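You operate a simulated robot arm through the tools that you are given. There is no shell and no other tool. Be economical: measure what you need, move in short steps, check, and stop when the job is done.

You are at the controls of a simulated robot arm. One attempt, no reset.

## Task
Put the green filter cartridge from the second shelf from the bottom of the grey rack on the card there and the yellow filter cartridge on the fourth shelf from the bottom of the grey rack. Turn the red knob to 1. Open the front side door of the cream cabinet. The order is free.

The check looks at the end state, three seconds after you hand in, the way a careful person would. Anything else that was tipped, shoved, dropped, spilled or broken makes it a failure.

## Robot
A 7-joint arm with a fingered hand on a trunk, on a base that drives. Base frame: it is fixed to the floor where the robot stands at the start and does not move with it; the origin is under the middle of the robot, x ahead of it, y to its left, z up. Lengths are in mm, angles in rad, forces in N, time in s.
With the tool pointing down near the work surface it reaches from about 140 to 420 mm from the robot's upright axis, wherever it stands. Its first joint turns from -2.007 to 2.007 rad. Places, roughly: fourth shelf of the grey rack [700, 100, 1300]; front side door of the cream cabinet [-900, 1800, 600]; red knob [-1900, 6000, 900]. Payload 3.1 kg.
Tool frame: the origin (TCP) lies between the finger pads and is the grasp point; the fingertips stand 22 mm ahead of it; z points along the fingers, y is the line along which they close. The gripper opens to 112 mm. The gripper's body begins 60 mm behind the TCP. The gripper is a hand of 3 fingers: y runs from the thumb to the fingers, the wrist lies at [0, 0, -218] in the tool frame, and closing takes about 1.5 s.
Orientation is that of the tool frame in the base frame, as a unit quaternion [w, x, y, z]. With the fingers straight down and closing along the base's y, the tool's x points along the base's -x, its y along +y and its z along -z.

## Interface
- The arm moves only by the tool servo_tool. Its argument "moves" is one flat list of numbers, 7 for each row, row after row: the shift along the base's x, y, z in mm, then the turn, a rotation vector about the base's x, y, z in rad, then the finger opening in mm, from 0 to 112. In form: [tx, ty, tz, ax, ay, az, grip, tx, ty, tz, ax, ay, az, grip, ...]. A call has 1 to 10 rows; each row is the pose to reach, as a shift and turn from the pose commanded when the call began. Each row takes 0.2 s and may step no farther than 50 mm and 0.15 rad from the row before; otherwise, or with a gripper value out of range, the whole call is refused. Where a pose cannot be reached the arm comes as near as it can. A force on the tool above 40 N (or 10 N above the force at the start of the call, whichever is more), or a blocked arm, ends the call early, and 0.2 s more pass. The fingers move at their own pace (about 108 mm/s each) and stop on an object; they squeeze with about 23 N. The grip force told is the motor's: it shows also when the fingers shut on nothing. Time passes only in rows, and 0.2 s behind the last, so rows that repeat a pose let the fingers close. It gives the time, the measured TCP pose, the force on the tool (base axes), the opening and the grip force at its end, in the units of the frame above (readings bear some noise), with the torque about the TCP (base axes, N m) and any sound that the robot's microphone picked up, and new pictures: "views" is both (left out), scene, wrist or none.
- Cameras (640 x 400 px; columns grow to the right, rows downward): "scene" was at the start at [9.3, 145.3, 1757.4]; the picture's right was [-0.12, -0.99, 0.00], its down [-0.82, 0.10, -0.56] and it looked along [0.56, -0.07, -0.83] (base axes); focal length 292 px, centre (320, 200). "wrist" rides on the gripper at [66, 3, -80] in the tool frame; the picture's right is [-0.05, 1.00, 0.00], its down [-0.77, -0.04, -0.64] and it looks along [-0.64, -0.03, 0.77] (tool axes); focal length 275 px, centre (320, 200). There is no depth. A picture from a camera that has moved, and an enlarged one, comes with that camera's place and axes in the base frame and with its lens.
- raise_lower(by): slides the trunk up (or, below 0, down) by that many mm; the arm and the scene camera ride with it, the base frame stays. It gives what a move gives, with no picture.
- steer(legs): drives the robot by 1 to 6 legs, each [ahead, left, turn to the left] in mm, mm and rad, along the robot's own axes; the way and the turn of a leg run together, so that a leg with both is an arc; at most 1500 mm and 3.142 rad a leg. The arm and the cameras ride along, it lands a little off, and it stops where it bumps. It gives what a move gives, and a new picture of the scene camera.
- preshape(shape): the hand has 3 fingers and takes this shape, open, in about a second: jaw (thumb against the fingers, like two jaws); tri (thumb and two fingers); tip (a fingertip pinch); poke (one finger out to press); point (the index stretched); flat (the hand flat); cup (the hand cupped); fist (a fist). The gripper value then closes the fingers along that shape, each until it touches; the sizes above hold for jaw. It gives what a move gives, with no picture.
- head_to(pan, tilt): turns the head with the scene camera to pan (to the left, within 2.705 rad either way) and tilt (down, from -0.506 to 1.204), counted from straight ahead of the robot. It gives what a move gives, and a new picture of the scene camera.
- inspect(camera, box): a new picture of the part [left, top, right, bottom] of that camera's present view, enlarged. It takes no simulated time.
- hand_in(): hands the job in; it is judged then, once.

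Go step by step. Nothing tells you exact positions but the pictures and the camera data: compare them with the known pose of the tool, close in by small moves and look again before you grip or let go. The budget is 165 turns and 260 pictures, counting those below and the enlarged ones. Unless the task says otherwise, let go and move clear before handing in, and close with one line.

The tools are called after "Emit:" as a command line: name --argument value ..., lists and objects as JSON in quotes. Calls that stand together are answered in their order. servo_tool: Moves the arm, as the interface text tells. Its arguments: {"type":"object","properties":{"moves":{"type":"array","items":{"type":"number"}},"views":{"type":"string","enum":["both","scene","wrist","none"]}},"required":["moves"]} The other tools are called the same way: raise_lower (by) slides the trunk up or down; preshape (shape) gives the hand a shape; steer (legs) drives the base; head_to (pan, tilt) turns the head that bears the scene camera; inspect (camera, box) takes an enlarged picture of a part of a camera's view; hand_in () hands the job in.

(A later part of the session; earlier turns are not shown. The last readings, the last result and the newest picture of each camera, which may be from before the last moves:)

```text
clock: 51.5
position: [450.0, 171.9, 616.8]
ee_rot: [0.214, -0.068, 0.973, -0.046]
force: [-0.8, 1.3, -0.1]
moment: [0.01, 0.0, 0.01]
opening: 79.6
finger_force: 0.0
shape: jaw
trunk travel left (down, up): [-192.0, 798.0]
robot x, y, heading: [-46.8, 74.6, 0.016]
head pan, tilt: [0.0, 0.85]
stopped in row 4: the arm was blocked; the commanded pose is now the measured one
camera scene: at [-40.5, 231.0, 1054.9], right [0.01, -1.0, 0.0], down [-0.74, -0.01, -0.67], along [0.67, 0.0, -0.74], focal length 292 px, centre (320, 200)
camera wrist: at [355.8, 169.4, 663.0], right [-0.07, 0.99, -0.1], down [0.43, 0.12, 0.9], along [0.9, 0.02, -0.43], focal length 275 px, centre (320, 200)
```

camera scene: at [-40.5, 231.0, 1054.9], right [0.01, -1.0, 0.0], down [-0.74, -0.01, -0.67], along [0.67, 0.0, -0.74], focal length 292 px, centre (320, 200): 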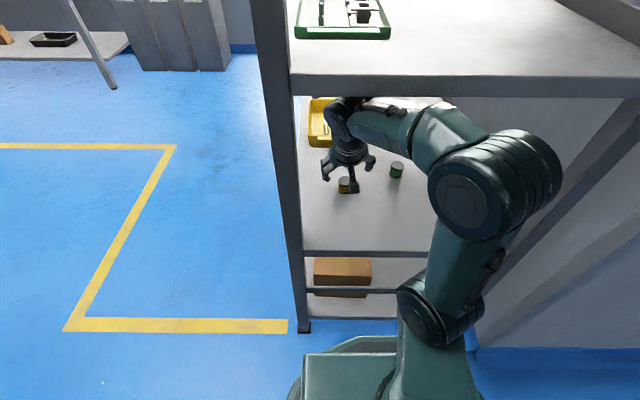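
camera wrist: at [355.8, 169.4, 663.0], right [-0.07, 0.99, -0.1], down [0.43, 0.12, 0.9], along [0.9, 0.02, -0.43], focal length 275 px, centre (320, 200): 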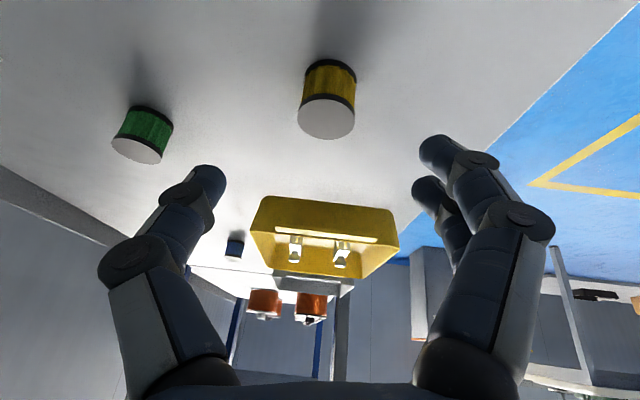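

The forearm touched the shelf above; I lower the trunk at once to free it (cartridge top is well below the fingertips).

Emit:
raise_lower --by -25

Emit:
servo_tool --moves '[0, 0, 0, 0, 0, 0, 80]'

```text
clock: 52.2
position: [465.7, 167.8, 593.0]
ee_rot: [0.214, -0.06, 0.974, -0.04]
force: [0.0, -0.8, -0.1]
moment: [0.02, -0.03, 0.02]
opening: 79.6
finger_force: 0.1
shape: jaw
trunk travel left (down, up): [-167.0, 823.0]
robot x, y, heading: [-41.1, 74.1, 0.007]
head pan, tilt: [0.0, 0.85]
```

```text
clock: 52.6
position: [463.3, 168.6, 591.8]
ee_rot: [0.214, -0.061, 0.974, -0.04]
force: [-0.3, -0.3, 0.9]
moment: [-0.01, -0.02, 0.01]
opening: 79.6
finger_force: 0.0
shape: jaw
trunk travel left (down, up): [-167.0, 823.0]
robot x, y, heading: [-40.3, 73.8, 0.002]
head pan, tilt: [0.0, 0.85]
camera scene: at [-24.7, 228.7, 1031.8], right [0.01, -1.0, 0.0], down [-0.75, -0.01, -0.66], along [0.66, 0.01, -0.75], focal length 292 px, centre (320, 200)
camera wrist: at [370.0, 166.5, 638.4], right [-0.06, 0.99, -0.09], down [0.43, 0.1, 0.9], along [0.9, 0.02, -0.43], focal length 275 px, centre (320, 200)
```

scene: 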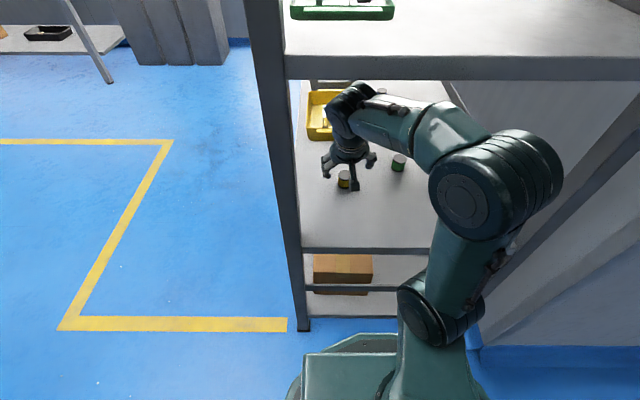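
wrist: 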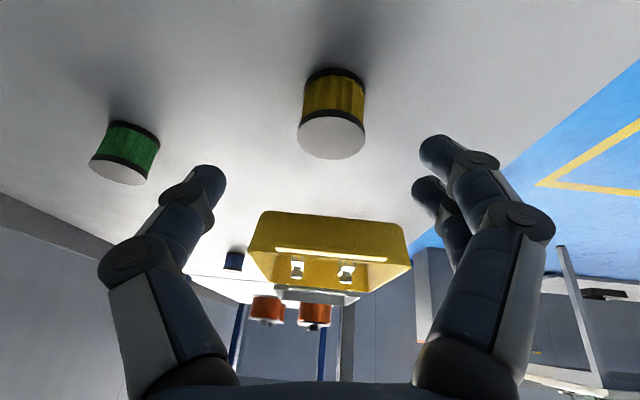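

Cartridge centre ≈ (476,172), top ≈ 550. Align and descend slowly.

Emit:
servo_tool --moves '[8, 3, 0, 0, 0, 0, 80, 9, 4, -20, 0, 0, 0, 80, 9, 4, -32, 0, 0, 0, 80, 9, 4, -39, 0, 0, 0, 80]'

```text
clock: 53.6
position: [472.9, 174.1, 553.3]
ee_rot: [0.214, -0.06, 0.974, -0.041]
force: [0.1, 0.5, 0.1]
moment: [0.04, -0.03, 0.01]
opening: 80.0
finger_force: 0.0
shape: jaw
trunk travel left (down, up): [-167.0, 823.0]
robot x, y, heading: [-42.1, 75.7, 0.005]
head pan, tilt: [0.0, 0.85]
camera scene: at [-24.8, 228.7, 1031.7], right [0.01, -1.0, 0.0], down [-0.75, -0.01, -0.66], along [0.66, 0.01, -0.75], focal length 292 px, centre (320, 200)
camera wrist: at [379.2, 170.5, 599.2], right [-0.06, 0.99, -0.09], down [0.43, 0.1, 0.9], along [0.9, 0.02, -0.43], focal length 275 px, centre (320, 200)
```

scene: 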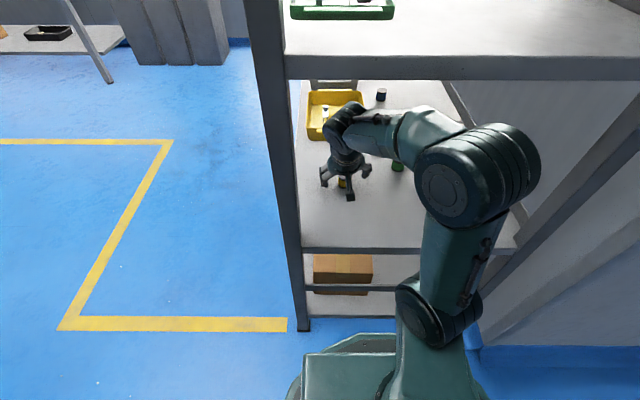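
wrist: 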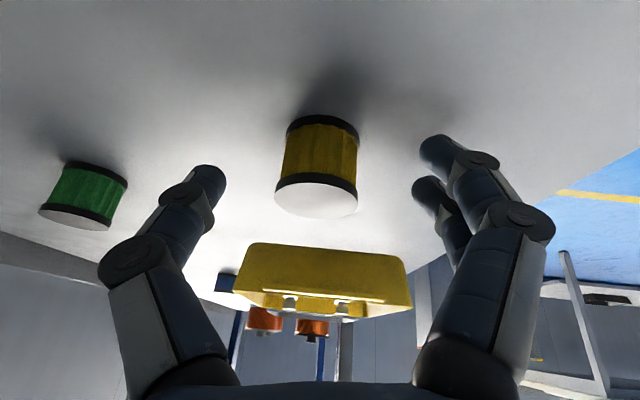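

Well placed around the cartridge. Lower 3 mm more and close.

Emit:
servo_tool --moves '[3, -2, -3, 0, 0, 0, 80, 3, -2, -3, 0, 0, 0, 50, 3, -2, -3, 0, 0, 0, 20, 3, -2, -3, 0, 0, 0, 20, 3, -2, -3, 0, 0, 0, 20, 3, -2, -3, 0, 0, 0, 20]' --views "wrist"

```text
clock: 55.0
position: [476.0, 171.5, 549.9]
ee_rot: [0.214, -0.061, 0.974, -0.04]
force: [-0.3, -0.1, -0.2]
moment: [0.0, 0.01, -0.03]
opening: 24.4
finger_force: 23.2
shape: jaw
trunk travel left (down, up): [-167.0, 823.0]
robot x, y, heading: [-39.6, 73.5, 0.004]
head pan, tilt: [0.0, 0.85]
camera wrist: at [382.4, 169.0, 596.2], right [-0.06, 0.99, -0.09], down [0.43, 0.1, 0.9], along [0.9, 0.02, -0.43], focal length 275 px, centre (320, 200)
```

wrist: 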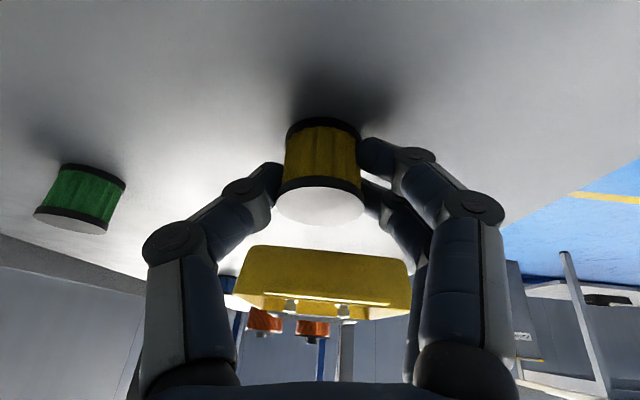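

Gripped with 23 N. Lift slightly and check.

Emit:
servo_tool --moves '[0, 0, 15, 0, 0, 0, 15, 0, 0, 30, 0, 0, 0, 15, 0, 0, 30, 0, 0, 0, 15]' --views "wrist"

```text
clock: 55.8
position: [477.5, 172.3, 579.5]
ee_rot: [0.213, -0.061, 0.974, -0.04]
force: [0.3, -0.2, -0.5]
moment: [-0.01, -0.02, -0.02]
opening: 24.8
finger_force: 22.8
shape: jaw
trunk travel left (down, up): [-167.0, 823.0]
robot x, y, heading: [-37.7, 71.9, -0.001]
head pan, tilt: [0.0, 0.85]
camera wrist: at [382.5, 169.3, 626.2], right [-0.06, 0.99, -0.09], down [0.43, 0.1, 0.9], along [0.9, 0.02, -0.43], focal length 275 px, centre (320, 200)
```

wrist: 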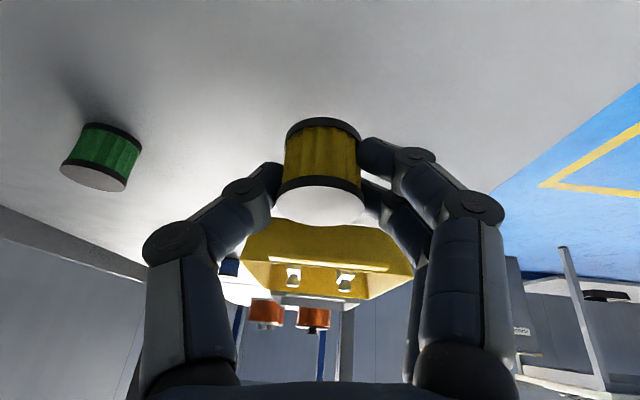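

Held well. Shift right a bit for post clearance and back out, then raise the trunk to the fourth shelf level.

Emit:
servo_tool --moves '[-10, -15, 0, 0, 0, 0, 15, -20, -30, 0, 0, 0, 0, 15]' --views "none"

Emit:
steer --legs '[[-420, 0, 0]]'

Emit:
raise_lower --by 400

Emit:
raise_lower --by 400

Emit:
head_to --pan 0 --tilt 0.7

```text
clock: 56.4
position: [456.7, 141.0, 579.1]
ee_rot: [0.214, -0.061, 0.974, -0.041]
force: [-0.2, 0.3, 0.2]
moment: [-0.02, 0.04, 0.0]
opening: 24.5
finger_force: 22.7
shape: jaw
trunk travel left (down, up): [-167.0, 823.0]
robot x, y, heading: [-43.0, 76.4, 0.008]
head pan, tilt: [0.0, 0.85]
```

```text
clock: 59.0
position: [36.5, 138.7, 580.1]
ee_rot: [0.213, -0.061, 0.974, -0.04]
force: [-0.2, 0.5, -0.3]
moment: [0.0, 0.01, 0.0]
opening: 24.4
finger_force: 22.8
shape: jaw
trunk travel left (down, up): [-167.0, 823.0]
robot x, y, heading: [-461.2, 72.2, 0.011]
head pan, tilt: [0.0, 0.85]
camera scene: at [-444.7, 225.3, 1031.7], right [0.01, -1.0, 0.0], down [-0.75, -0.01, -0.66], along [0.66, 0.01, -0.75], focal length 292 px, centre (320, 200)
```

scene: 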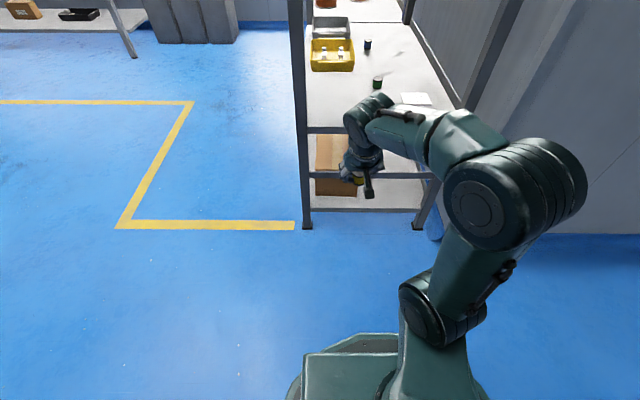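

```text
clock: 62.8
position: [37.7, 138.6, 979.3]
ee_rot: [0.213, -0.061, 0.974, -0.04]
force: [-0.3, 0.4, -0.4]
moment: [-0.01, -0.01, -0.01]
opening: 24.5
finger_force: 23.2
shape: jaw
trunk travel left (down, up): [-567.0, 423.0]
robot x, y, heading: [-459.7, 71.4, 0.013]
head pan, tilt: [0.0, 0.85]
```

```text
clock: 66.6
position: [36.5, 138.3, 1379.0]
ee_rot: [0.213, -0.061, 0.974, -0.041]
force: [-0.5, 0.0, -0.2]
moment: [-0.02, 0.03, 0.01]
opening: 24.6
finger_force: 23.3
shape: jaw
trunk travel left (down, up): [-967.0, 23.0]
robot x, y, heading: [-456.3, 73.7, 0.006]
head pan, tilt: [0.0, 0.85]
```

```text
clock: 67.3
position: [36.4, 138.1, 1379.1]
ee_rot: [0.213, -0.06, 0.974, -0.041]
force: [0.4, -0.2, 0.4]
moment: [-0.01, -0.01, -0.01]
opening: 24.6
finger_force: 23.2
shape: jaw
trunk travel left (down, up): [-967.0, 23.0]
robot x, y, heading: [-456.0, 70.7, 0.007]
head pan, tilt: [0.0, 0.7]
camera scene: at [-437.9, 225.4, 1843.9], right [0.01, -1.0, 0.0], down [-0.64, -0.01, -0.76], along [0.76, 0.01, -0.64], focal length 292 px, centre (320, 200)
```

scene: 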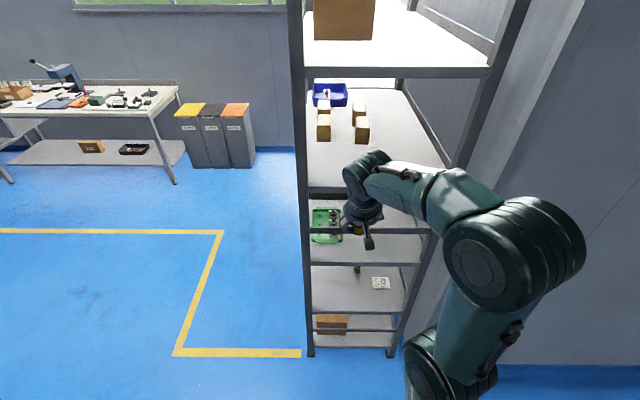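

Lower slightly and drive in over the front of the fourth shelf (boxes start at x≈570).

Emit:
raise_lower --by -30

Emit:
steer --legs '[[230, 0, 0]]'

Emit:
inspect --camera "wrist" --box '[0, 0, 640, 400]'

```text
clock: 68.1
position: [36.8, 139.4, 1349.7]
ee_rot: [0.213, -0.061, 0.974, -0.04]
force: [0.6, 0.1, 1.0]
moment: [-0.01, 0.04, -0.02]
opening: 24.4
finger_force: 23.3
shape: jaw
trunk travel left (down, up): [-937.0, 53.0]
robot x, y, heading: [-460.0, 71.3, 0.01]
head pan, tilt: [0.0, 0.7]
```

```text
clock: 69.8
position: [265.1, 140.6, 1349.6]
ee_rot: [0.213, -0.061, 0.974, -0.04]
force: [-0.7, -0.3, -0.2]
moment: [0.02, 0.0, 0.01]
opening: 24.4
finger_force: 22.4
shape: jaw
trunk travel left (down, up): [-937.0, 53.0]
robot x, y, heading: [-232.2, 74.2, 0.011]
head pan, tilt: [0.0, 0.7]
camera scene: at [-210.0, 227.3, 1813.9], right [0.01, -1.0, 0.0], down [-0.64, -0.01, -0.77], along [0.77, 0.01, -0.64], focal length 292 px, centre (320, 200)
```

scene: 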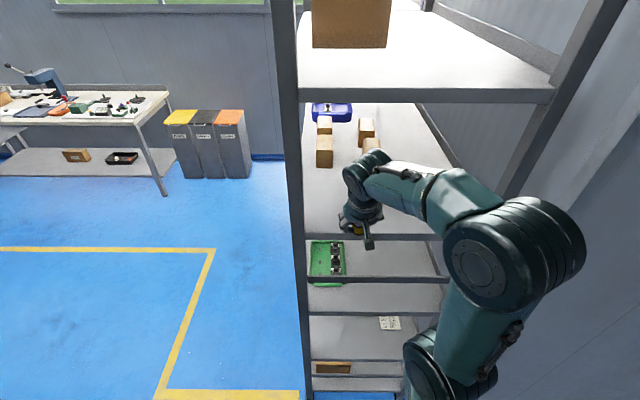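

```text
1.00 times, centred on (320, 200) of wrist (not enlarged: the box is as wide or as high as the picture)
camera zoom: at [171.0, 137.6, 1396.2], right [-0.06, 0.99, -0.09], down [0.43, 0.1, 0.9], along [0.9, 0.02, -0.43], focal length 275 px, centre (320, 200)
```

zoom: 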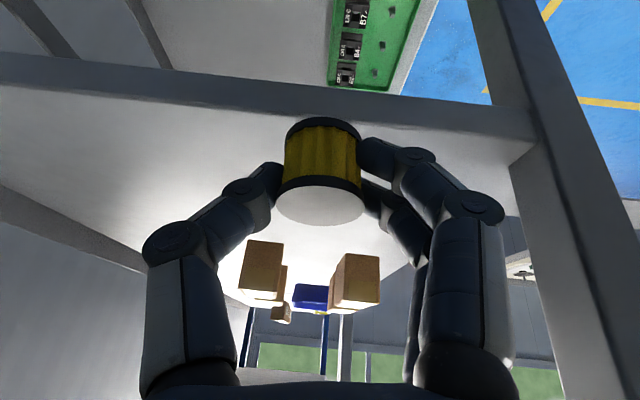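

Clear of the post and the shelf (z≈1290). Drive further in.

Emit:
steer --legs '[[150, 0, 0]]'

Emit:
servo_tool --moves '[0, 0, -10, 0, 0, 0, 15, 0, 0, -18, 0, 0, 0, 15]'

```text
clock: 71.2
position: [415.7, 141.5, 1349.9]
ee_rot: [0.214, -0.06, 0.974, -0.041]
force: [0.2, -0.3, -0.8]
moment: [0.04, 0.0, 0.0]
opening: 24.7
finger_force: 22.4
shape: jaw
trunk travel left (down, up): [-937.0, 53.0]
robot x, y, heading: [-81.0, 75.5, 0.007]
head pan, tilt: [0.0, 0.7]
camera scene: at [-59.5, 228.5, 1813.9], right [0.01, -1.0, 0.0], down [-0.64, 0.0, -0.77], along [0.77, 0.01, -0.64], focal length 292 px, centre (320, 200)
```

scene: 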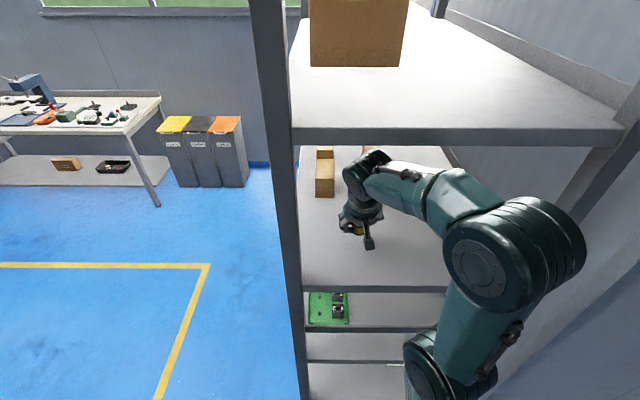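

```text
clock: 71.8
position: [417.1, 140.7, 1331.2]
ee_rot: [0.214, -0.061, 0.974, -0.041]
force: [0.4, 0.8, -0.3]
moment: [0.02, -0.01, 0.01]
opening: 24.5
finger_force: 22.7
shape: jaw
trunk travel left (down, up): [-937.0, 53.0]
robot x, y, heading: [-82.5, 79.0, 0.004]
head pan, tilt: [0.0, 0.7]
camera scene: at [-57.1, 228.6, 1813.9], right [0.01, -1.0, 0.0], down [-0.64, 0.0, -0.76], along [0.76, 0.01, -0.64], focal length 292 px, centre (320, 200)
camera wrist: at [323.4, 137.8, 1377.3], right [-0.06, 0.99, -0.09], down [0.43, 0.1, 0.9], along [0.9, 0.02, -0.43], focal length 275 px, centre (320, 200)
```

scene: 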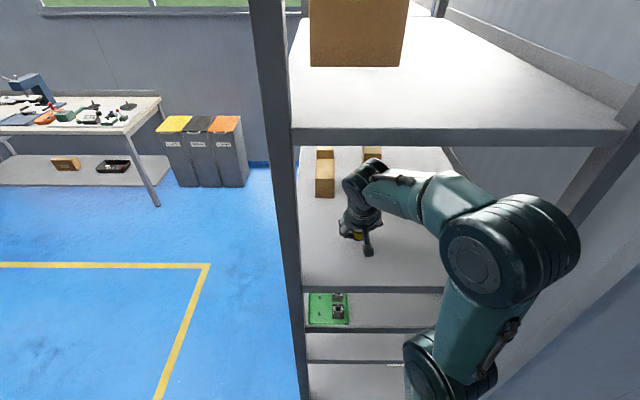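
wrist: 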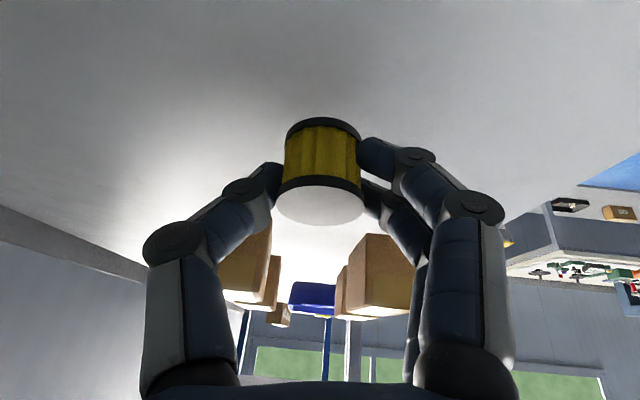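

Lower in small steps, watching the force for contact.

Emit:
servo_tool --moves '[0, 0, -4, 0, 0, 0, 15, 0, 0, -7, 0, 0, 0, 15]' --views "wrist"

Emit:
servo_tool --moves '[0, 0, -3, 0, 0, 0, 15]' --views "wrist"

```text
clock: 72.4
position: [418.2, 140.7, 1324.2]
ee_rot: [0.213, -0.06, 0.974, -0.04]
force: [0.2, -0.2, 0.0]
moment: [-0.05, 0.04, 0.01]
opening: 24.5
finger_force: 22.6
shape: jaw
trunk travel left (down, up): [-937.0, 53.0]
robot x, y, heading: [-81.2, 76.5, 0.01]
head pan, tilt: [0.0, 0.7]
camera wrist: at [323.9, 137.7, 1370.5], right [-0.06, 0.99, -0.09], down [0.43, 0.1, 0.9], along [0.9, 0.02, -0.43], focal length 275 px, centre (320, 200)
```

wrist: 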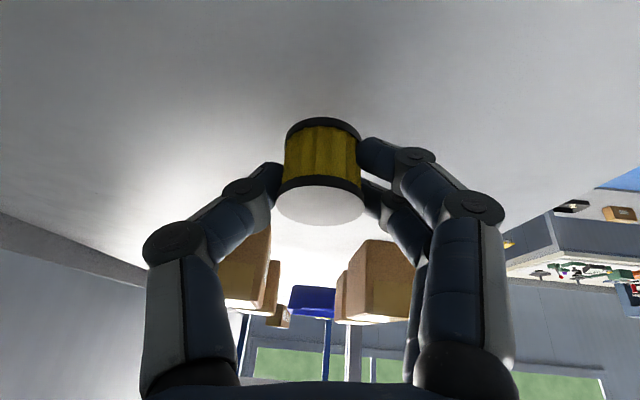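

```text
clock: 72.8
position: [417.7, 141.2, 1320.8]
ee_rot: [0.215, -0.061, 0.974, -0.041]
force: [-0.6, -0.5, 0.3]
moment: [0.0, -0.01, 0.03]
opening: 24.7
finger_force: 22.8
shape: jaw
trunk travel left (down, up): [-937.0, 53.0]
robot x, y, heading: [-78.5, 76.7, 0.008]
head pan, tilt: [0.0, 0.7]
camera wrist: at [323.4, 137.9, 1367.9], right [-0.06, 0.99, -0.09], down [0.43, 0.1, 0.9], along [0.9, 0.02, -0.43], focal length 275 px, centre (320, 200)
```

wrist: 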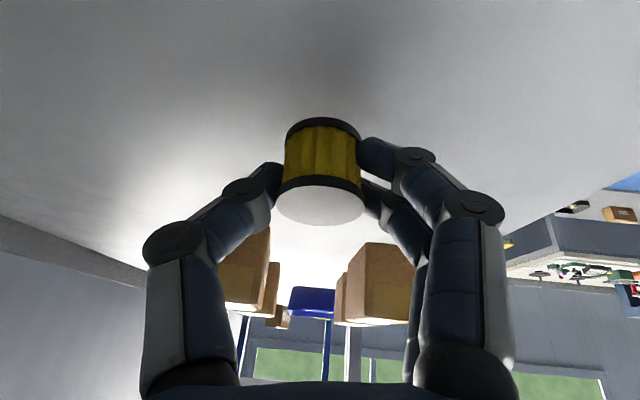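

No contact yet; continue.

Emit:
servo_tool --moves '[0, 0, -2, 0, 0, 0, 15, 0, 0, -4, 0, 0, 0, 15]' --views "wrist"

Emit:
servo_tool --moves '[0, 0, -3, 0, 0, 0, 15]' --views "wrist"

```text
clock: 73.4
position: [417.2, 141.6, 1316.9]
ee_rot: [0.213, -0.06, 0.974, -0.041]
force: [0.9, -0.1, 0.2]
moment: [-0.01, 0.03, -0.01]
opening: 24.5
finger_force: 23.2
shape: jaw
trunk travel left (down, up): [-937.0, 53.0]
robot x, y, heading: [-79.0, 73.3, 0.008]
head pan, tilt: [0.0, 0.7]
camera wrist: at [323.3, 138.6, 1364.1], right [-0.06, 0.99, -0.09], down [0.43, 0.1, 0.9], along [0.9, 0.02, -0.43], focal length 275 px, centre (320, 200)
```

wrist: 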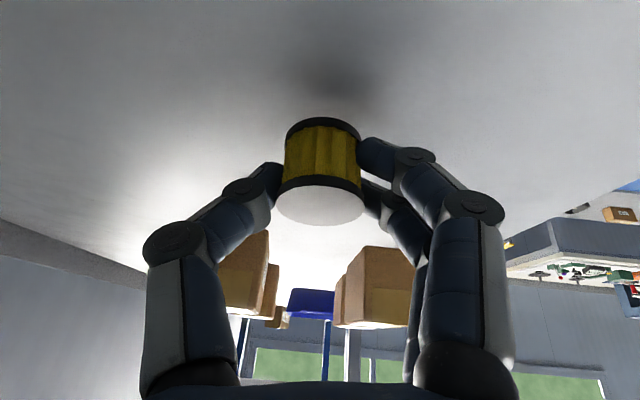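

```text
clock: 73.8
position: [417.7, 140.8, 1314.5]
ee_rot: [0.214, -0.061, 0.974, -0.041]
force: [0.1, -0.7, -0.5]
moment: [0.02, 0.02, -0.02]
opening: 24.6
finger_force: 22.6
shape: jaw
trunk travel left (down, up): [-937.0, 53.0]
robot x, y, heading: [-78.5, 72.1, 0.008]
head pan, tilt: [0.0, 0.7]
camera wrist: at [323.0, 138.5, 1361.4], right [-0.06, 0.99, -0.09], down [0.43, 0.1, 0.9], along [0.9, 0.02, -0.43], focal length 275 px, centre (320, 200)
```

wrist: 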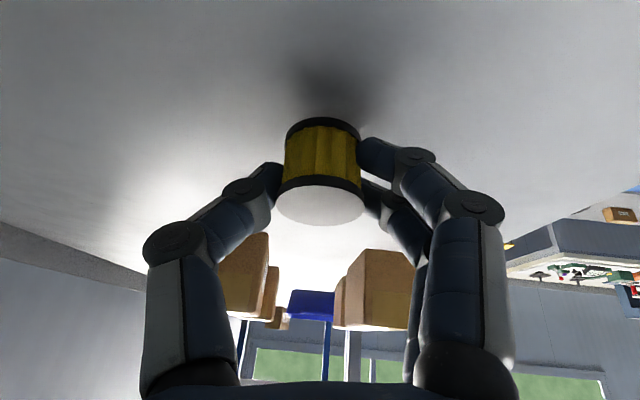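

Emit:
servo_tool --moves '[0, 0, -2, 0, 0, 0, 15, 0, 0, -4, 0, 0, 0, 15]' --views "wrist"

Emit:
servo_tool --moves '[0, 0, -2, 0, 0, 0, 15, 0, 0, -2, 0, 0, 0, 15]' --views "wrist"

```text
clock: 74.4
position: [416.7, 141.4, 1310.7]
ee_rot: [0.214, -0.06, 0.974, -0.041]
force: [0.3, 0.2, 0.1]
moment: [0.02, -0.01, 0.01]
opening: 24.2
finger_force: 23.0
shape: jaw
trunk travel left (down, up): [-937.0, 53.0]
robot x, y, heading: [-82.0, 71.6, 0.008]
head pan, tilt: [0.0, 0.7]
camera wrist: at [323.5, 138.2, 1357.2], right [-0.06, 0.99, -0.09], down [0.43, 0.1, 0.9], along [0.9, 0.02, -0.43], focal length 275 px, centre (320, 200)
```

wrist: 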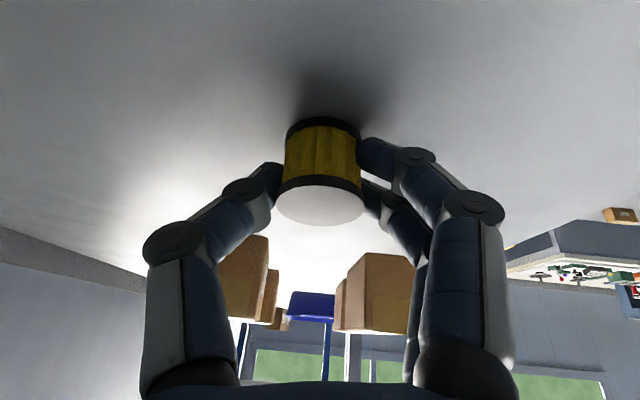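

```text
clock: 75.0
position: [418.0, 140.7, 1308.9]
ee_rot: [0.214, -0.06, 0.974, -0.04]
force: [0.4, 0.0, 1.5]
moment: [0.0, 0.0, -0.01]
opening: 24.6
finger_force: 23.5
shape: jaw
trunk travel left (down, up): [-937.0, 53.0]
robot x, y, heading: [-83.5, 74.4, 0.005]
head pan, tilt: [0.0, 0.7]
camera wrist: at [323.5, 137.8, 1355.9], right [-0.06, 0.99, -0.09], down [0.43, 0.1, 0.9], along [0.9, 0.02, -0.43], focal length 275 px, centre (320, 200)
```

wrist: 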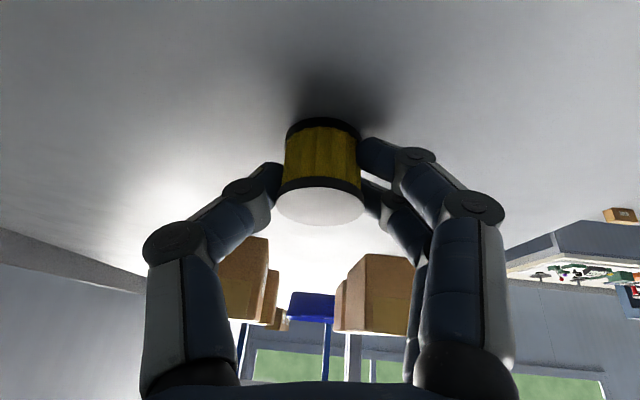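

Contact shadows match the resting look and the force is rising; one mm more and release.

Emit:
servo_tool --moves '[0, 0, -1, 0, 0, 0, 15]' --views "none"

Emit:
servo_tool --moves '[0, 0, 0, 0, 0, 0, 35, 0, 0, 0, 0, 0, 0, 60, 0, 0, 0, 0, 0, 0, 85, 0, 0, 0, 0, 0, 0, 85, 0, 0, 0, 0, 0, 0, 85]' --views "wrist"

```text
clock: 75.4
position: [417.6, 140.5, 1308.7]
ee_rot: [0.214, -0.06, 0.974, -0.04]
force: [3.7, 0.2, 8.8]
moment: [0.1, -0.04, -0.02]
opening: 24.6
finger_force: 23.0
shape: jaw
trunk travel left (down, up): [-937.0, 53.0]
robot x, y, heading: [-84.6, 75.1, 0.005]
head pan, tilt: [0.0, 0.7]
```

```text
clock: 76.6
position: [417.4, 138.0, 1309.3]
ee_rot: [0.215, -0.061, 0.974, -0.04]
force: [1.6, -5.5, 17.2]
moment: [0.35, 0.07, -0.02]
opening: 75.6
finger_force: 0.1
shape: jaw
trunk travel left (down, up): [-937.0, 53.0]
robot x, y, heading: [-76.7, 74.4, 0.006]
head pan, tilt: [0.0, 0.7]
camera wrist: at [321.8, 135.3, 1355.2], right [-0.06, 0.99, -0.08], down [0.43, 0.1, 0.9], along [0.9, 0.02, -0.43], focal length 275 px, centre (320, 200)
```

wrist: 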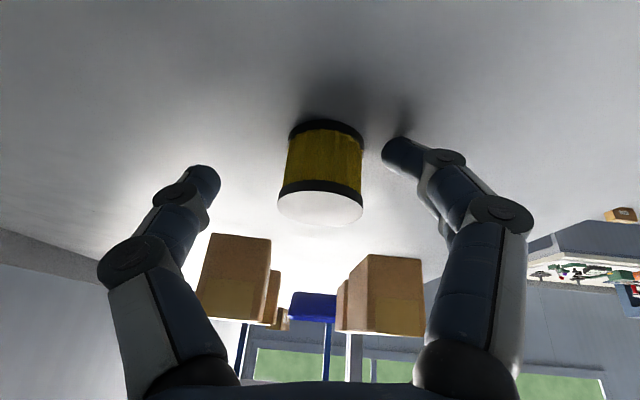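

Released, standing; a finger brushes the shelf. Raise up (staying under the shelf above), then back out.

Emit:
servo_tool --moves '[0, 3, 10, 0, 0, 0, 80, 0, 3, 25, 0, 0, 0, 80, 0, 3, 40, 0, 0, 0, 80]' --views "wrist"

```text
clock: 77.4
position: [417.3, 144.5, 1346.9]
ee_rot: [0.213, -0.061, 0.974, -0.041]
force: [0.3, 0.0, 0.4]
moment: [0.02, -0.01, -0.03]
opening: 80.1
finger_force: 0.0
shape: jaw
trunk travel left (down, up): [-937.0, 53.0]
robot x, y, heading: [-75.8, 75.0, 0.006]
head pan, tilt: [0.0, 0.7]
camera wrist: at [323.4, 143.0, 1394.1], right [-0.06, 0.99, -0.09], down [0.43, 0.1, 0.9], along [0.9, 0.02, -0.44], focal length 275 px, centre (320, 200)
```

wrist: 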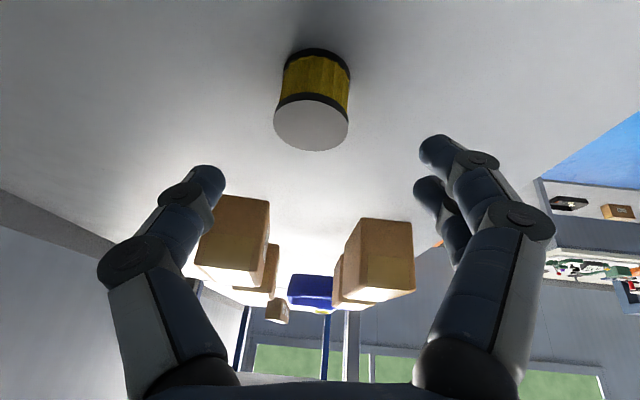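

Yellow stands on the fourth shelf. Back out and lower for the green one.

Emit:
steer --legs '[[-430, 0, 0]]'

Emit:
raise_lower --by -400

Emit:
raise_lower --by -360

Emit:
steer --legs '[[0, 130, -0.35]]'

```text
clock: 80.0
position: [-8.7, 140.5, 1347.5]
ee_rot: [0.214, -0.059, 0.974, -0.041]
force: [0.5, -0.2, 0.6]
moment: [-0.03, 0.0, -0.02]
opening: 79.8
finger_force: 0.0
shape: jaw
trunk travel left (down, up): [-937.0, 53.0]
robot x, y, heading: [-504.9, 69.0, 0.003]
head pan, tilt: [0.0, 0.7]
camera scene: at [-484.0, 226.2, 1813.9], right [0.0, -1.0, 0.0], down [-0.64, 0.0, -0.76], along [0.76, 0.0, -0.64], focal length 292 px, centre (320, 200)
```

scene: 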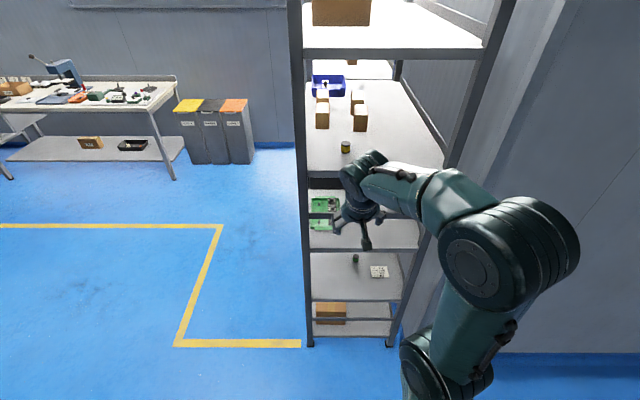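

```text
clock: 83.8
position: [-10.3, 140.8, 947.6]
ee_rot: [0.213, -0.059, 0.974, -0.041]
force: [0.5, 0.1, -0.2]
moment: [0.03, 0.04, 0.0]
opening: 80.1
finger_force: 0.1
shape: jaw
trunk travel left (down, up): [-537.0, 453.0]
robot x, y, heading: [-508.9, 73.5, 0.002]
head pan, tilt: [0.0, 0.7]
```

```text
clock: 87.3
position: [-9.8, 141.2, 587.3]
ee_rot: [0.214, -0.058, 0.974, -0.042]
force: [-0.3, -0.3, -0.7]
moment: [0.01, -0.01, -0.01]
opening: 80.0
finger_force: 0.0
shape: jaw
trunk travel left (down, up): [-177.0, 813.0]
robot x, y, heading: [-507.8, 70.9, 0.005]
head pan, tilt: [0.0, 0.7]
```

```text
clock: 88.8
position: [5.9, 95.4, 587.2]
ee_rot: [0.203, 0.111, 0.97, -0.078]
force: [-0.1, 0.8, -0.2]
moment: [-0.03, -0.01, 0.01]
opening: 79.9
finger_force: 0.0
shape: jaw
trunk travel left (down, up): [-177.0, 813.0]
robot x, y, heading: [-484.9, 201.6, -0.352]
head pan, tilt: [0.0, 0.7]
camera scene: at [-411.6, 336.7, 1053.9], right [-0.34, -0.94, 0.0], down [-0.61, 0.22, -0.76], along [0.72, -0.26, -0.64], focal length 292 px, centre (320, 200)
```

scene: 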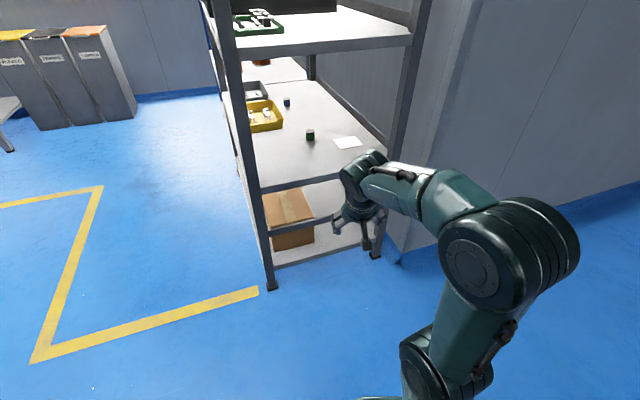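

Drive towards the opening at this angle, in two stages.

Emit:
steer --legs '[[300, 75, 0]]'

Emit:
inspect --camera "wrist" --box '[0, 0, 640, 400]'

```text
clock: 90.9
position: [310.0, 66.8, 587.6]
ee_rot: [0.204, 0.11, 0.97, -0.077]
force: [-0.9, 0.4, 0.2]
moment: [0.01, -0.02, 0.0]
opening: 80.0
finger_force: 0.1
shape: jaw
trunk travel left (down, up): [-177.0, 813.0]
robot x, y, heading: [-183.2, 170.9, -0.344]
head pan, tilt: [0.0, 0.7]
camera scene: at [-108.2, 308.3, 1053.9], right [-0.34, -0.94, 0.0], down [-0.61, 0.22, -0.76], along [0.72, -0.26, -0.64], focal length 292 px, centre (320, 200)
```

scene: 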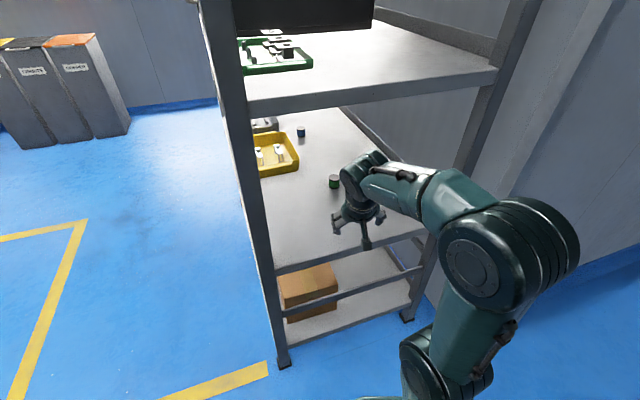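

```text
1.00 times, centred on (320, 200) of wrist (not enlarged: the box is as wide or as high as the picture)
camera zoom: at [220.9, 97.4, 634.1], right [0.29, 0.95, -0.09], down [0.44, -0.05, 0.9], along [0.85, -0.29, -0.43], focal length 275 px, centre (320, 200)
```

zoom: 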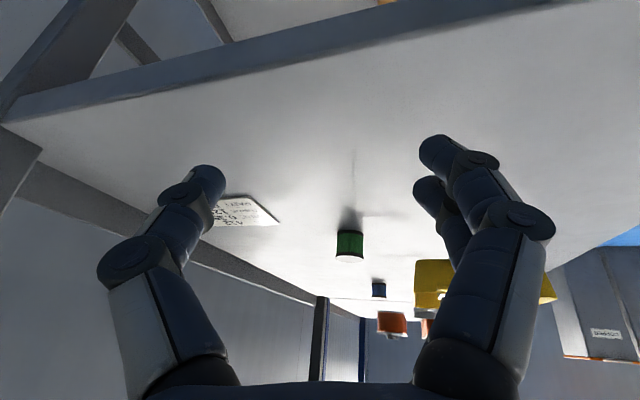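

Emit:
steer --legs '[[165, 40, 0]]'

Emit:
inspect --camera "wrist" --box '[0, 0, 640, 400]'

```text
clock: 92.4
position: [477.5, 49.0, 586.9]
ee_rot: [0.203, 0.11, 0.97, -0.077]
force: [0.1, 0.4, 0.2]
moment: [-0.02, 0.0, 0.0]
opening: 80.0
finger_force: 0.0
shape: jaw
trunk travel left (down, up): [-177.0, 813.0]
robot x, y, heading: [-12.4, 153.3, -0.341]
head pan, tilt: [0.0, 0.7]
camera scene: at [60.4, 290.1, 1053.9], right [-0.34, -0.94, 0.0], down [-0.61, 0.22, -0.76], along [0.72, -0.26, -0.64], focal length 292 px, centre (320, 200)
```

scene: 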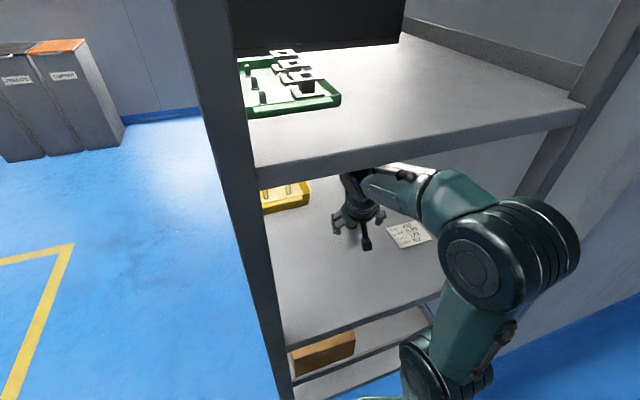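

```text
1.00 times, centred on (320, 200) of wrist (not enlarged: the box is as wide or as high as the picture)
camera zoom: at [389.1, 78.6, 634.2], right [0.29, 0.95, -0.09], down [0.44, -0.05, 0.9], along [0.85, -0.3, -0.43], focal length 275 px, centre (320, 200)
```

zoom: 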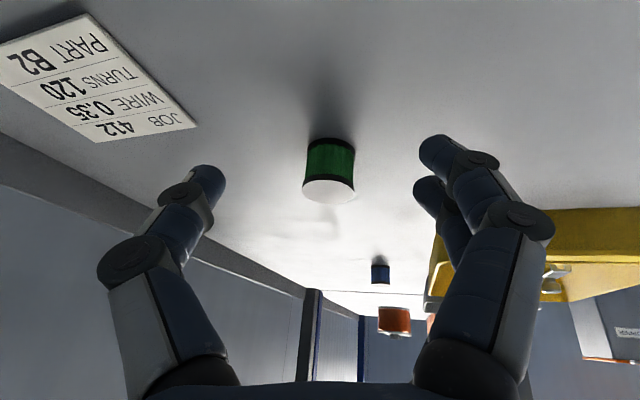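

Green at (539,30). Move over it at this height first.

Emit:
servo_tool --moves '[20, -6, 0, 0, 0, 0, 80, 40, -12, 0, 0, 0, 0, 80, 60, -18, 0, 0, 0, 0, 80, 60, -18, 0, 0, 0, 0, 80]'

```text
clock: 93.6
position: [512.5, 35.6, 593.2]
ee_rot: [0.208, 0.115, 0.968, -0.075]
force: [-0.2, 0.0, -0.2]
moment: [-0.01, -0.03, -0.02]
opening: 79.9
finger_force: 0.0
shape: jaw
trunk travel left (down, up): [-177.0, 813.0]
robot x, y, heading: [-31.5, 164.7, -0.324]
head pan, tilt: [0.0, 0.7]
stopped in row 4: the arm was blocked; the commanded pose is now the measured one
camera scene: at [21.1, 289.4, 1056.0], right [-0.32, -0.95, -0.02], down [-0.6, 0.22, -0.77], along [0.74, -0.24, -0.63], focal length 292 px, centre (320, 200)
camera wrist: at [423.4, 66.7, 639.3], right [0.3, 0.95, -0.08], down [0.43, -0.06, 0.9], along [0.85, -0.3, -0.43], focal length 275 px, centre (320, 200)
```

scene: 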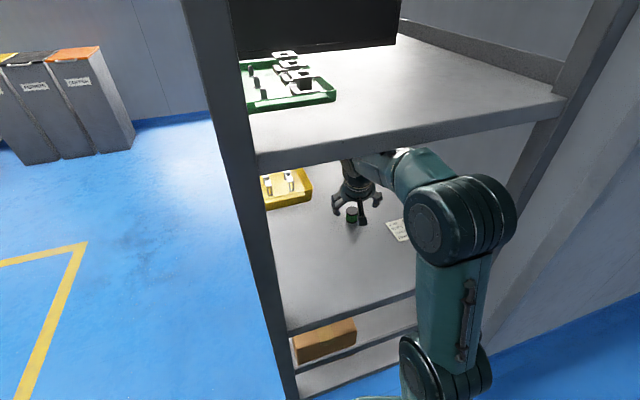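
wrist: 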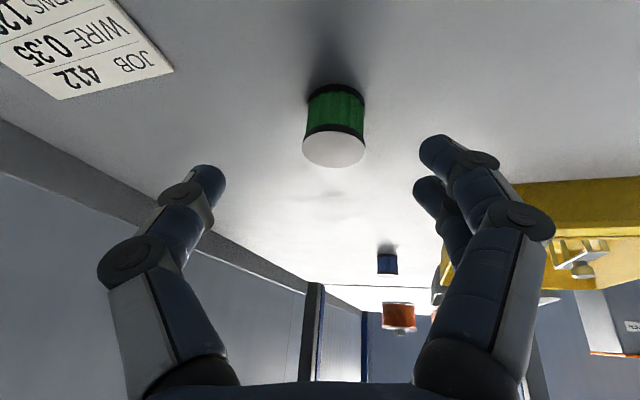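

The elbow met the shelf above again; pull back a little and go lower before advancing.

Emit:
servo_tool --moves '[-12, 4, -6, 0, 0, 0, 80, -25, 8, -15, 0, 0, 0, 80]' --views "scene"

```text
clock: 94.2
position: [502.5, 67.7, 570.7]
ee_rot: [0.2, 0.1, 0.972, -0.078]
force: [0.4, -0.1, 0.1]
moment: [-0.02, 0.0, -0.04]
opening: 79.8
finger_force: 0.0
shape: jaw
trunk travel left (down, up): [-177.0, 813.0]
robot x, y, heading: [-29.4, 163.7, -0.315]
head pan, tilt: [0.0, 0.7]
camera scene: at [40.6, 306.5, 1056.0], right [-0.31, -0.95, 0.0], down [-0.61, 0.2, -0.76], along [0.73, -0.24, -0.64], focal length 292 px, centre (320, 200)
```

scene: 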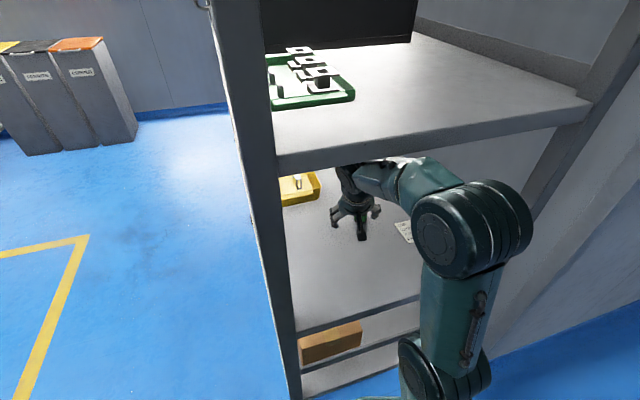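

Emit:
inspect --camera "wrist" --box '[0, 0, 640, 400]'

```text
1.00 times, centred on (320, 200) of wrist (not enlarged: the box is as wide or as high as the picture)
camera zoom: at [413.5, 96.3, 619.2], right [0.27, 0.96, -0.09], down [0.45, -0.04, 0.89], along [0.85, -0.28, -0.44], focal length 275 px, centre (320, 200)
```

zoom: 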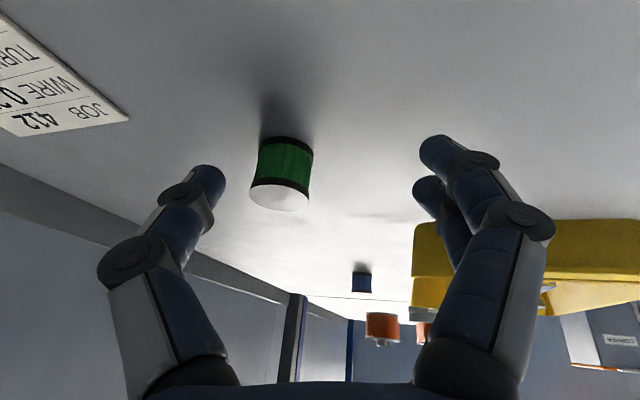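

Green is untouched and between the fingers. Shift sideways, lower a bit, then drive the last 45 mm.

Emit:
servo_tool --moves '[-3, -12, 0, 0, 0, 0, 80, -6, -23, 0, 0, 0, 0, 80]' --views "none"

Emit:
raise_lower --by -14

Emit:
steer --legs '[[30, 0, 0]]'

Emit:
inspect --camera "wrist" --box '[0, 0, 640, 400]'

```text
clock: 94.8
position: [494.7, 40.5, 569.5]
ee_rot: [0.201, 0.103, 0.971, -0.079]
force: [0.1, -0.5, -0.5]
moment: [0.02, 0.03, 0.01]
opening: 79.9
finger_force: 0.1
shape: jaw
trunk travel left (down, up): [-177.0, 813.0]
robot x, y, heading: [-32.6, 166.9, -0.315]
head pan, tilt: [0.0, 0.7]
```

```text
clock: 95.4
position: [494.5, 40.6, 556.2]
ee_rot: [0.2, 0.103, 0.971, -0.079]
force: [0.2, -0.5, 0.1]
moment: [0.02, 0.05, -0.01]
opening: 80.0
finger_force: 0.1
shape: jaw
trunk travel left (down, up): [-163.0, 827.0]
robot x, y, heading: [-32.0, 164.2, -0.319]
head pan, tilt: [0.0, 0.7]
```

```text
clock: 96.2
position: [522.5, 29.9, 556.1]
ee_rot: [0.2, 0.103, 0.971, -0.079]
force: [0.4, -0.1, 0.6]
moment: [-0.01, -0.01, 0.0]
opening: 79.9
finger_force: 0.0
shape: jaw
trunk travel left (down, up): [-163.0, 827.0]
robot x, y, heading: [-1.7, 158.3, -0.318]
head pan, tilt: [0.0, 0.7]
camera scene: at [68.2, 294.7, 1039.9], right [-0.31, -0.95, 0.0], down [-0.61, 0.2, -0.76], along [0.73, -0.24, -0.64], focal length 292 px, centre (320, 200)
```

scene: 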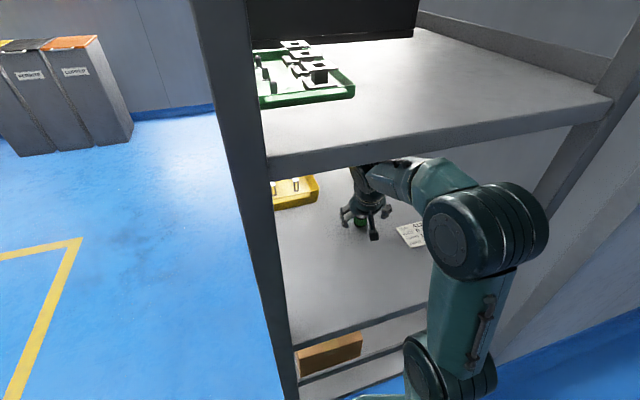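

```text
1.00 times, centred on (320, 200) of wrist (not enlarged: the box is as wide or as high as the picture)
camera zoom: at [433.4, 59.5, 603.3], right [0.27, 0.96, -0.09], down [0.45, -0.04, 0.89], along [0.85, -0.29, -0.44], focal length 275 px, centre (320, 200)
```

zoom: 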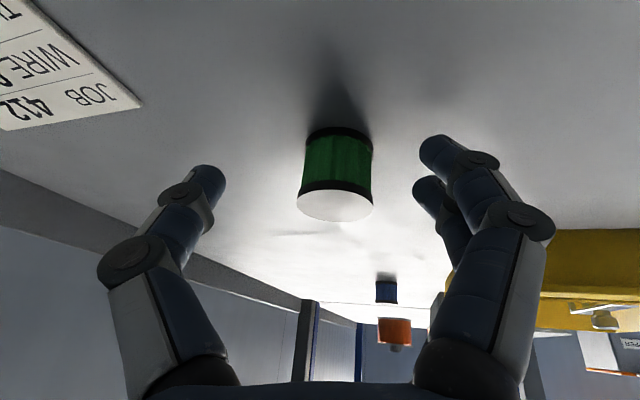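

Close: move the last 16 mm and down 6, then grip.

Emit:
servo_tool --moves '[6, 0, -4, 0, 0, 0, 80, 12, 1, -6, 0, 0, 0, 80, 17, 1, -6, 0, 0, 0, 80]' --views "wrist"

```text
clock: 97.0
position: [538.6, 31.0, 551.5]
ee_rot: [0.2, 0.103, 0.971, -0.079]
force: [-1.7, 0.8, 4.2]
moment: [0.17, 0.01, 0.07]
opening: 79.6
finger_force: 0.1
shape: jaw
trunk travel left (down, up): [-163.0, 827.0]
robot x, y, heading: [-1.2, 155.2, -0.319]
head pan, tilt: [0.0, 0.7]
camera wrist: at [449.9, 59.9, 598.2], right [0.27, 0.96, -0.09], down [0.45, -0.04, 0.89], along [0.85, -0.29, -0.44], focal length 275 px, centre (320, 200)
```

wrist: 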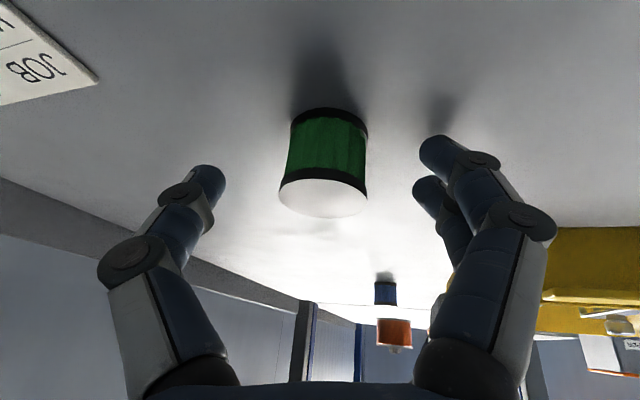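

Emit:
servo_tool --moves '[1, 0, 2, 0, 0, 0, 80, 1, 0, 2, 0, 0, 0, 50, 1, 0, 2, 0, 0, 0, 20, 1, 0, 2, 0, 0, 0, 15, 1, 0, 2, 0, 0, 0, 15, 1, 0, 2, 0, 0, 0, 15]' --views "wrist"

Emit:
servo_tool --moves '[0, 0, 6, 0, 0, 0, 15, 0, 0, 12, 0, 0, 0, 15]' --views "both"

```text
clock: 98.4
position: [540.9, 31.1, 551.7]
ee_rot: [0.2, 0.102, 0.971, -0.078]
force: [0.0, 0.1, 1.7]
moment: [-0.01, -0.01, 0.02]
opening: 22.2
finger_force: 22.9
shape: jaw
trunk travel left (down, up): [-163.0, 827.0]
robot x, y, heading: [0.4, 157.7, -0.319]
head pan, tilt: [0.0, 0.7]
camera wrist: at [451.1, 60.4, 599.7], right [0.27, 0.96, -0.09], down [0.45, -0.04, 0.89], along [0.85, -0.29, -0.44], focal length 275 px, centre (320, 200)
```

wrist: 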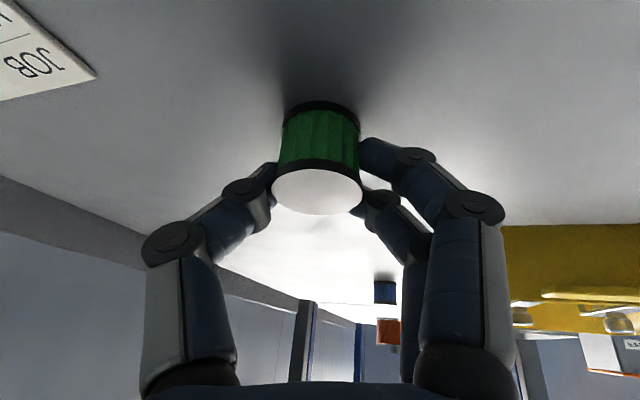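

```text
clock: 99.0
position: [540.7, 30.9, 563.5]
ee_rot: [0.2, 0.104, 0.971, -0.078]
force: [0.1, -0.7, -0.6]
moment: [0.02, -0.01, -0.01]
opening: 21.8
finger_force: 23.2
shape: jaw
trunk travel left (down, up): [-163.0, 827.0]
robot x, y, heading: [-1.5, 152.4, -0.316]
head pan, tilt: [0.0, 0.7]
camera scene: at [68.3, 294.7, 1039.9], right [-0.31, -0.95, 0.0], down [-0.61, 0.2, -0.76], along [0.73, -0.24, -0.64], focal length 292 px, centre (320, 200)
camera wrist: at [451.4, 60.6, 610.5], right [0.27, 0.96, -0.09], down [0.45, -0.04, 0.89], along [0.85, -0.29, -0.44], focal length 275 px, centre (320, 200)
```

scene: 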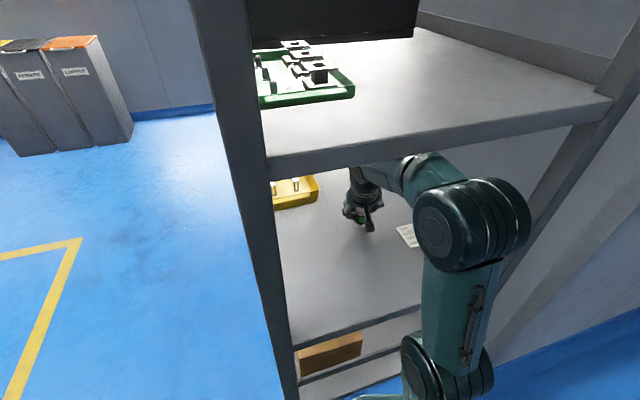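
wrist: 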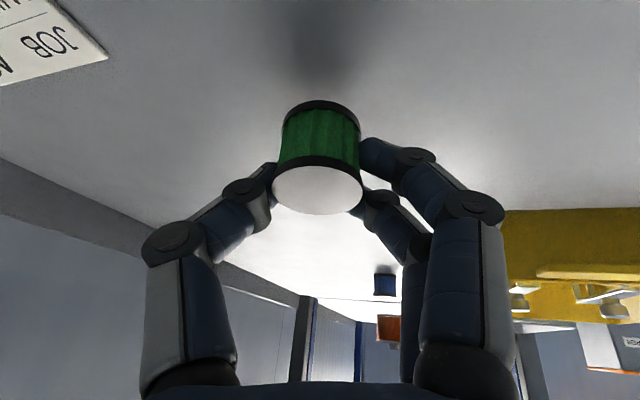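

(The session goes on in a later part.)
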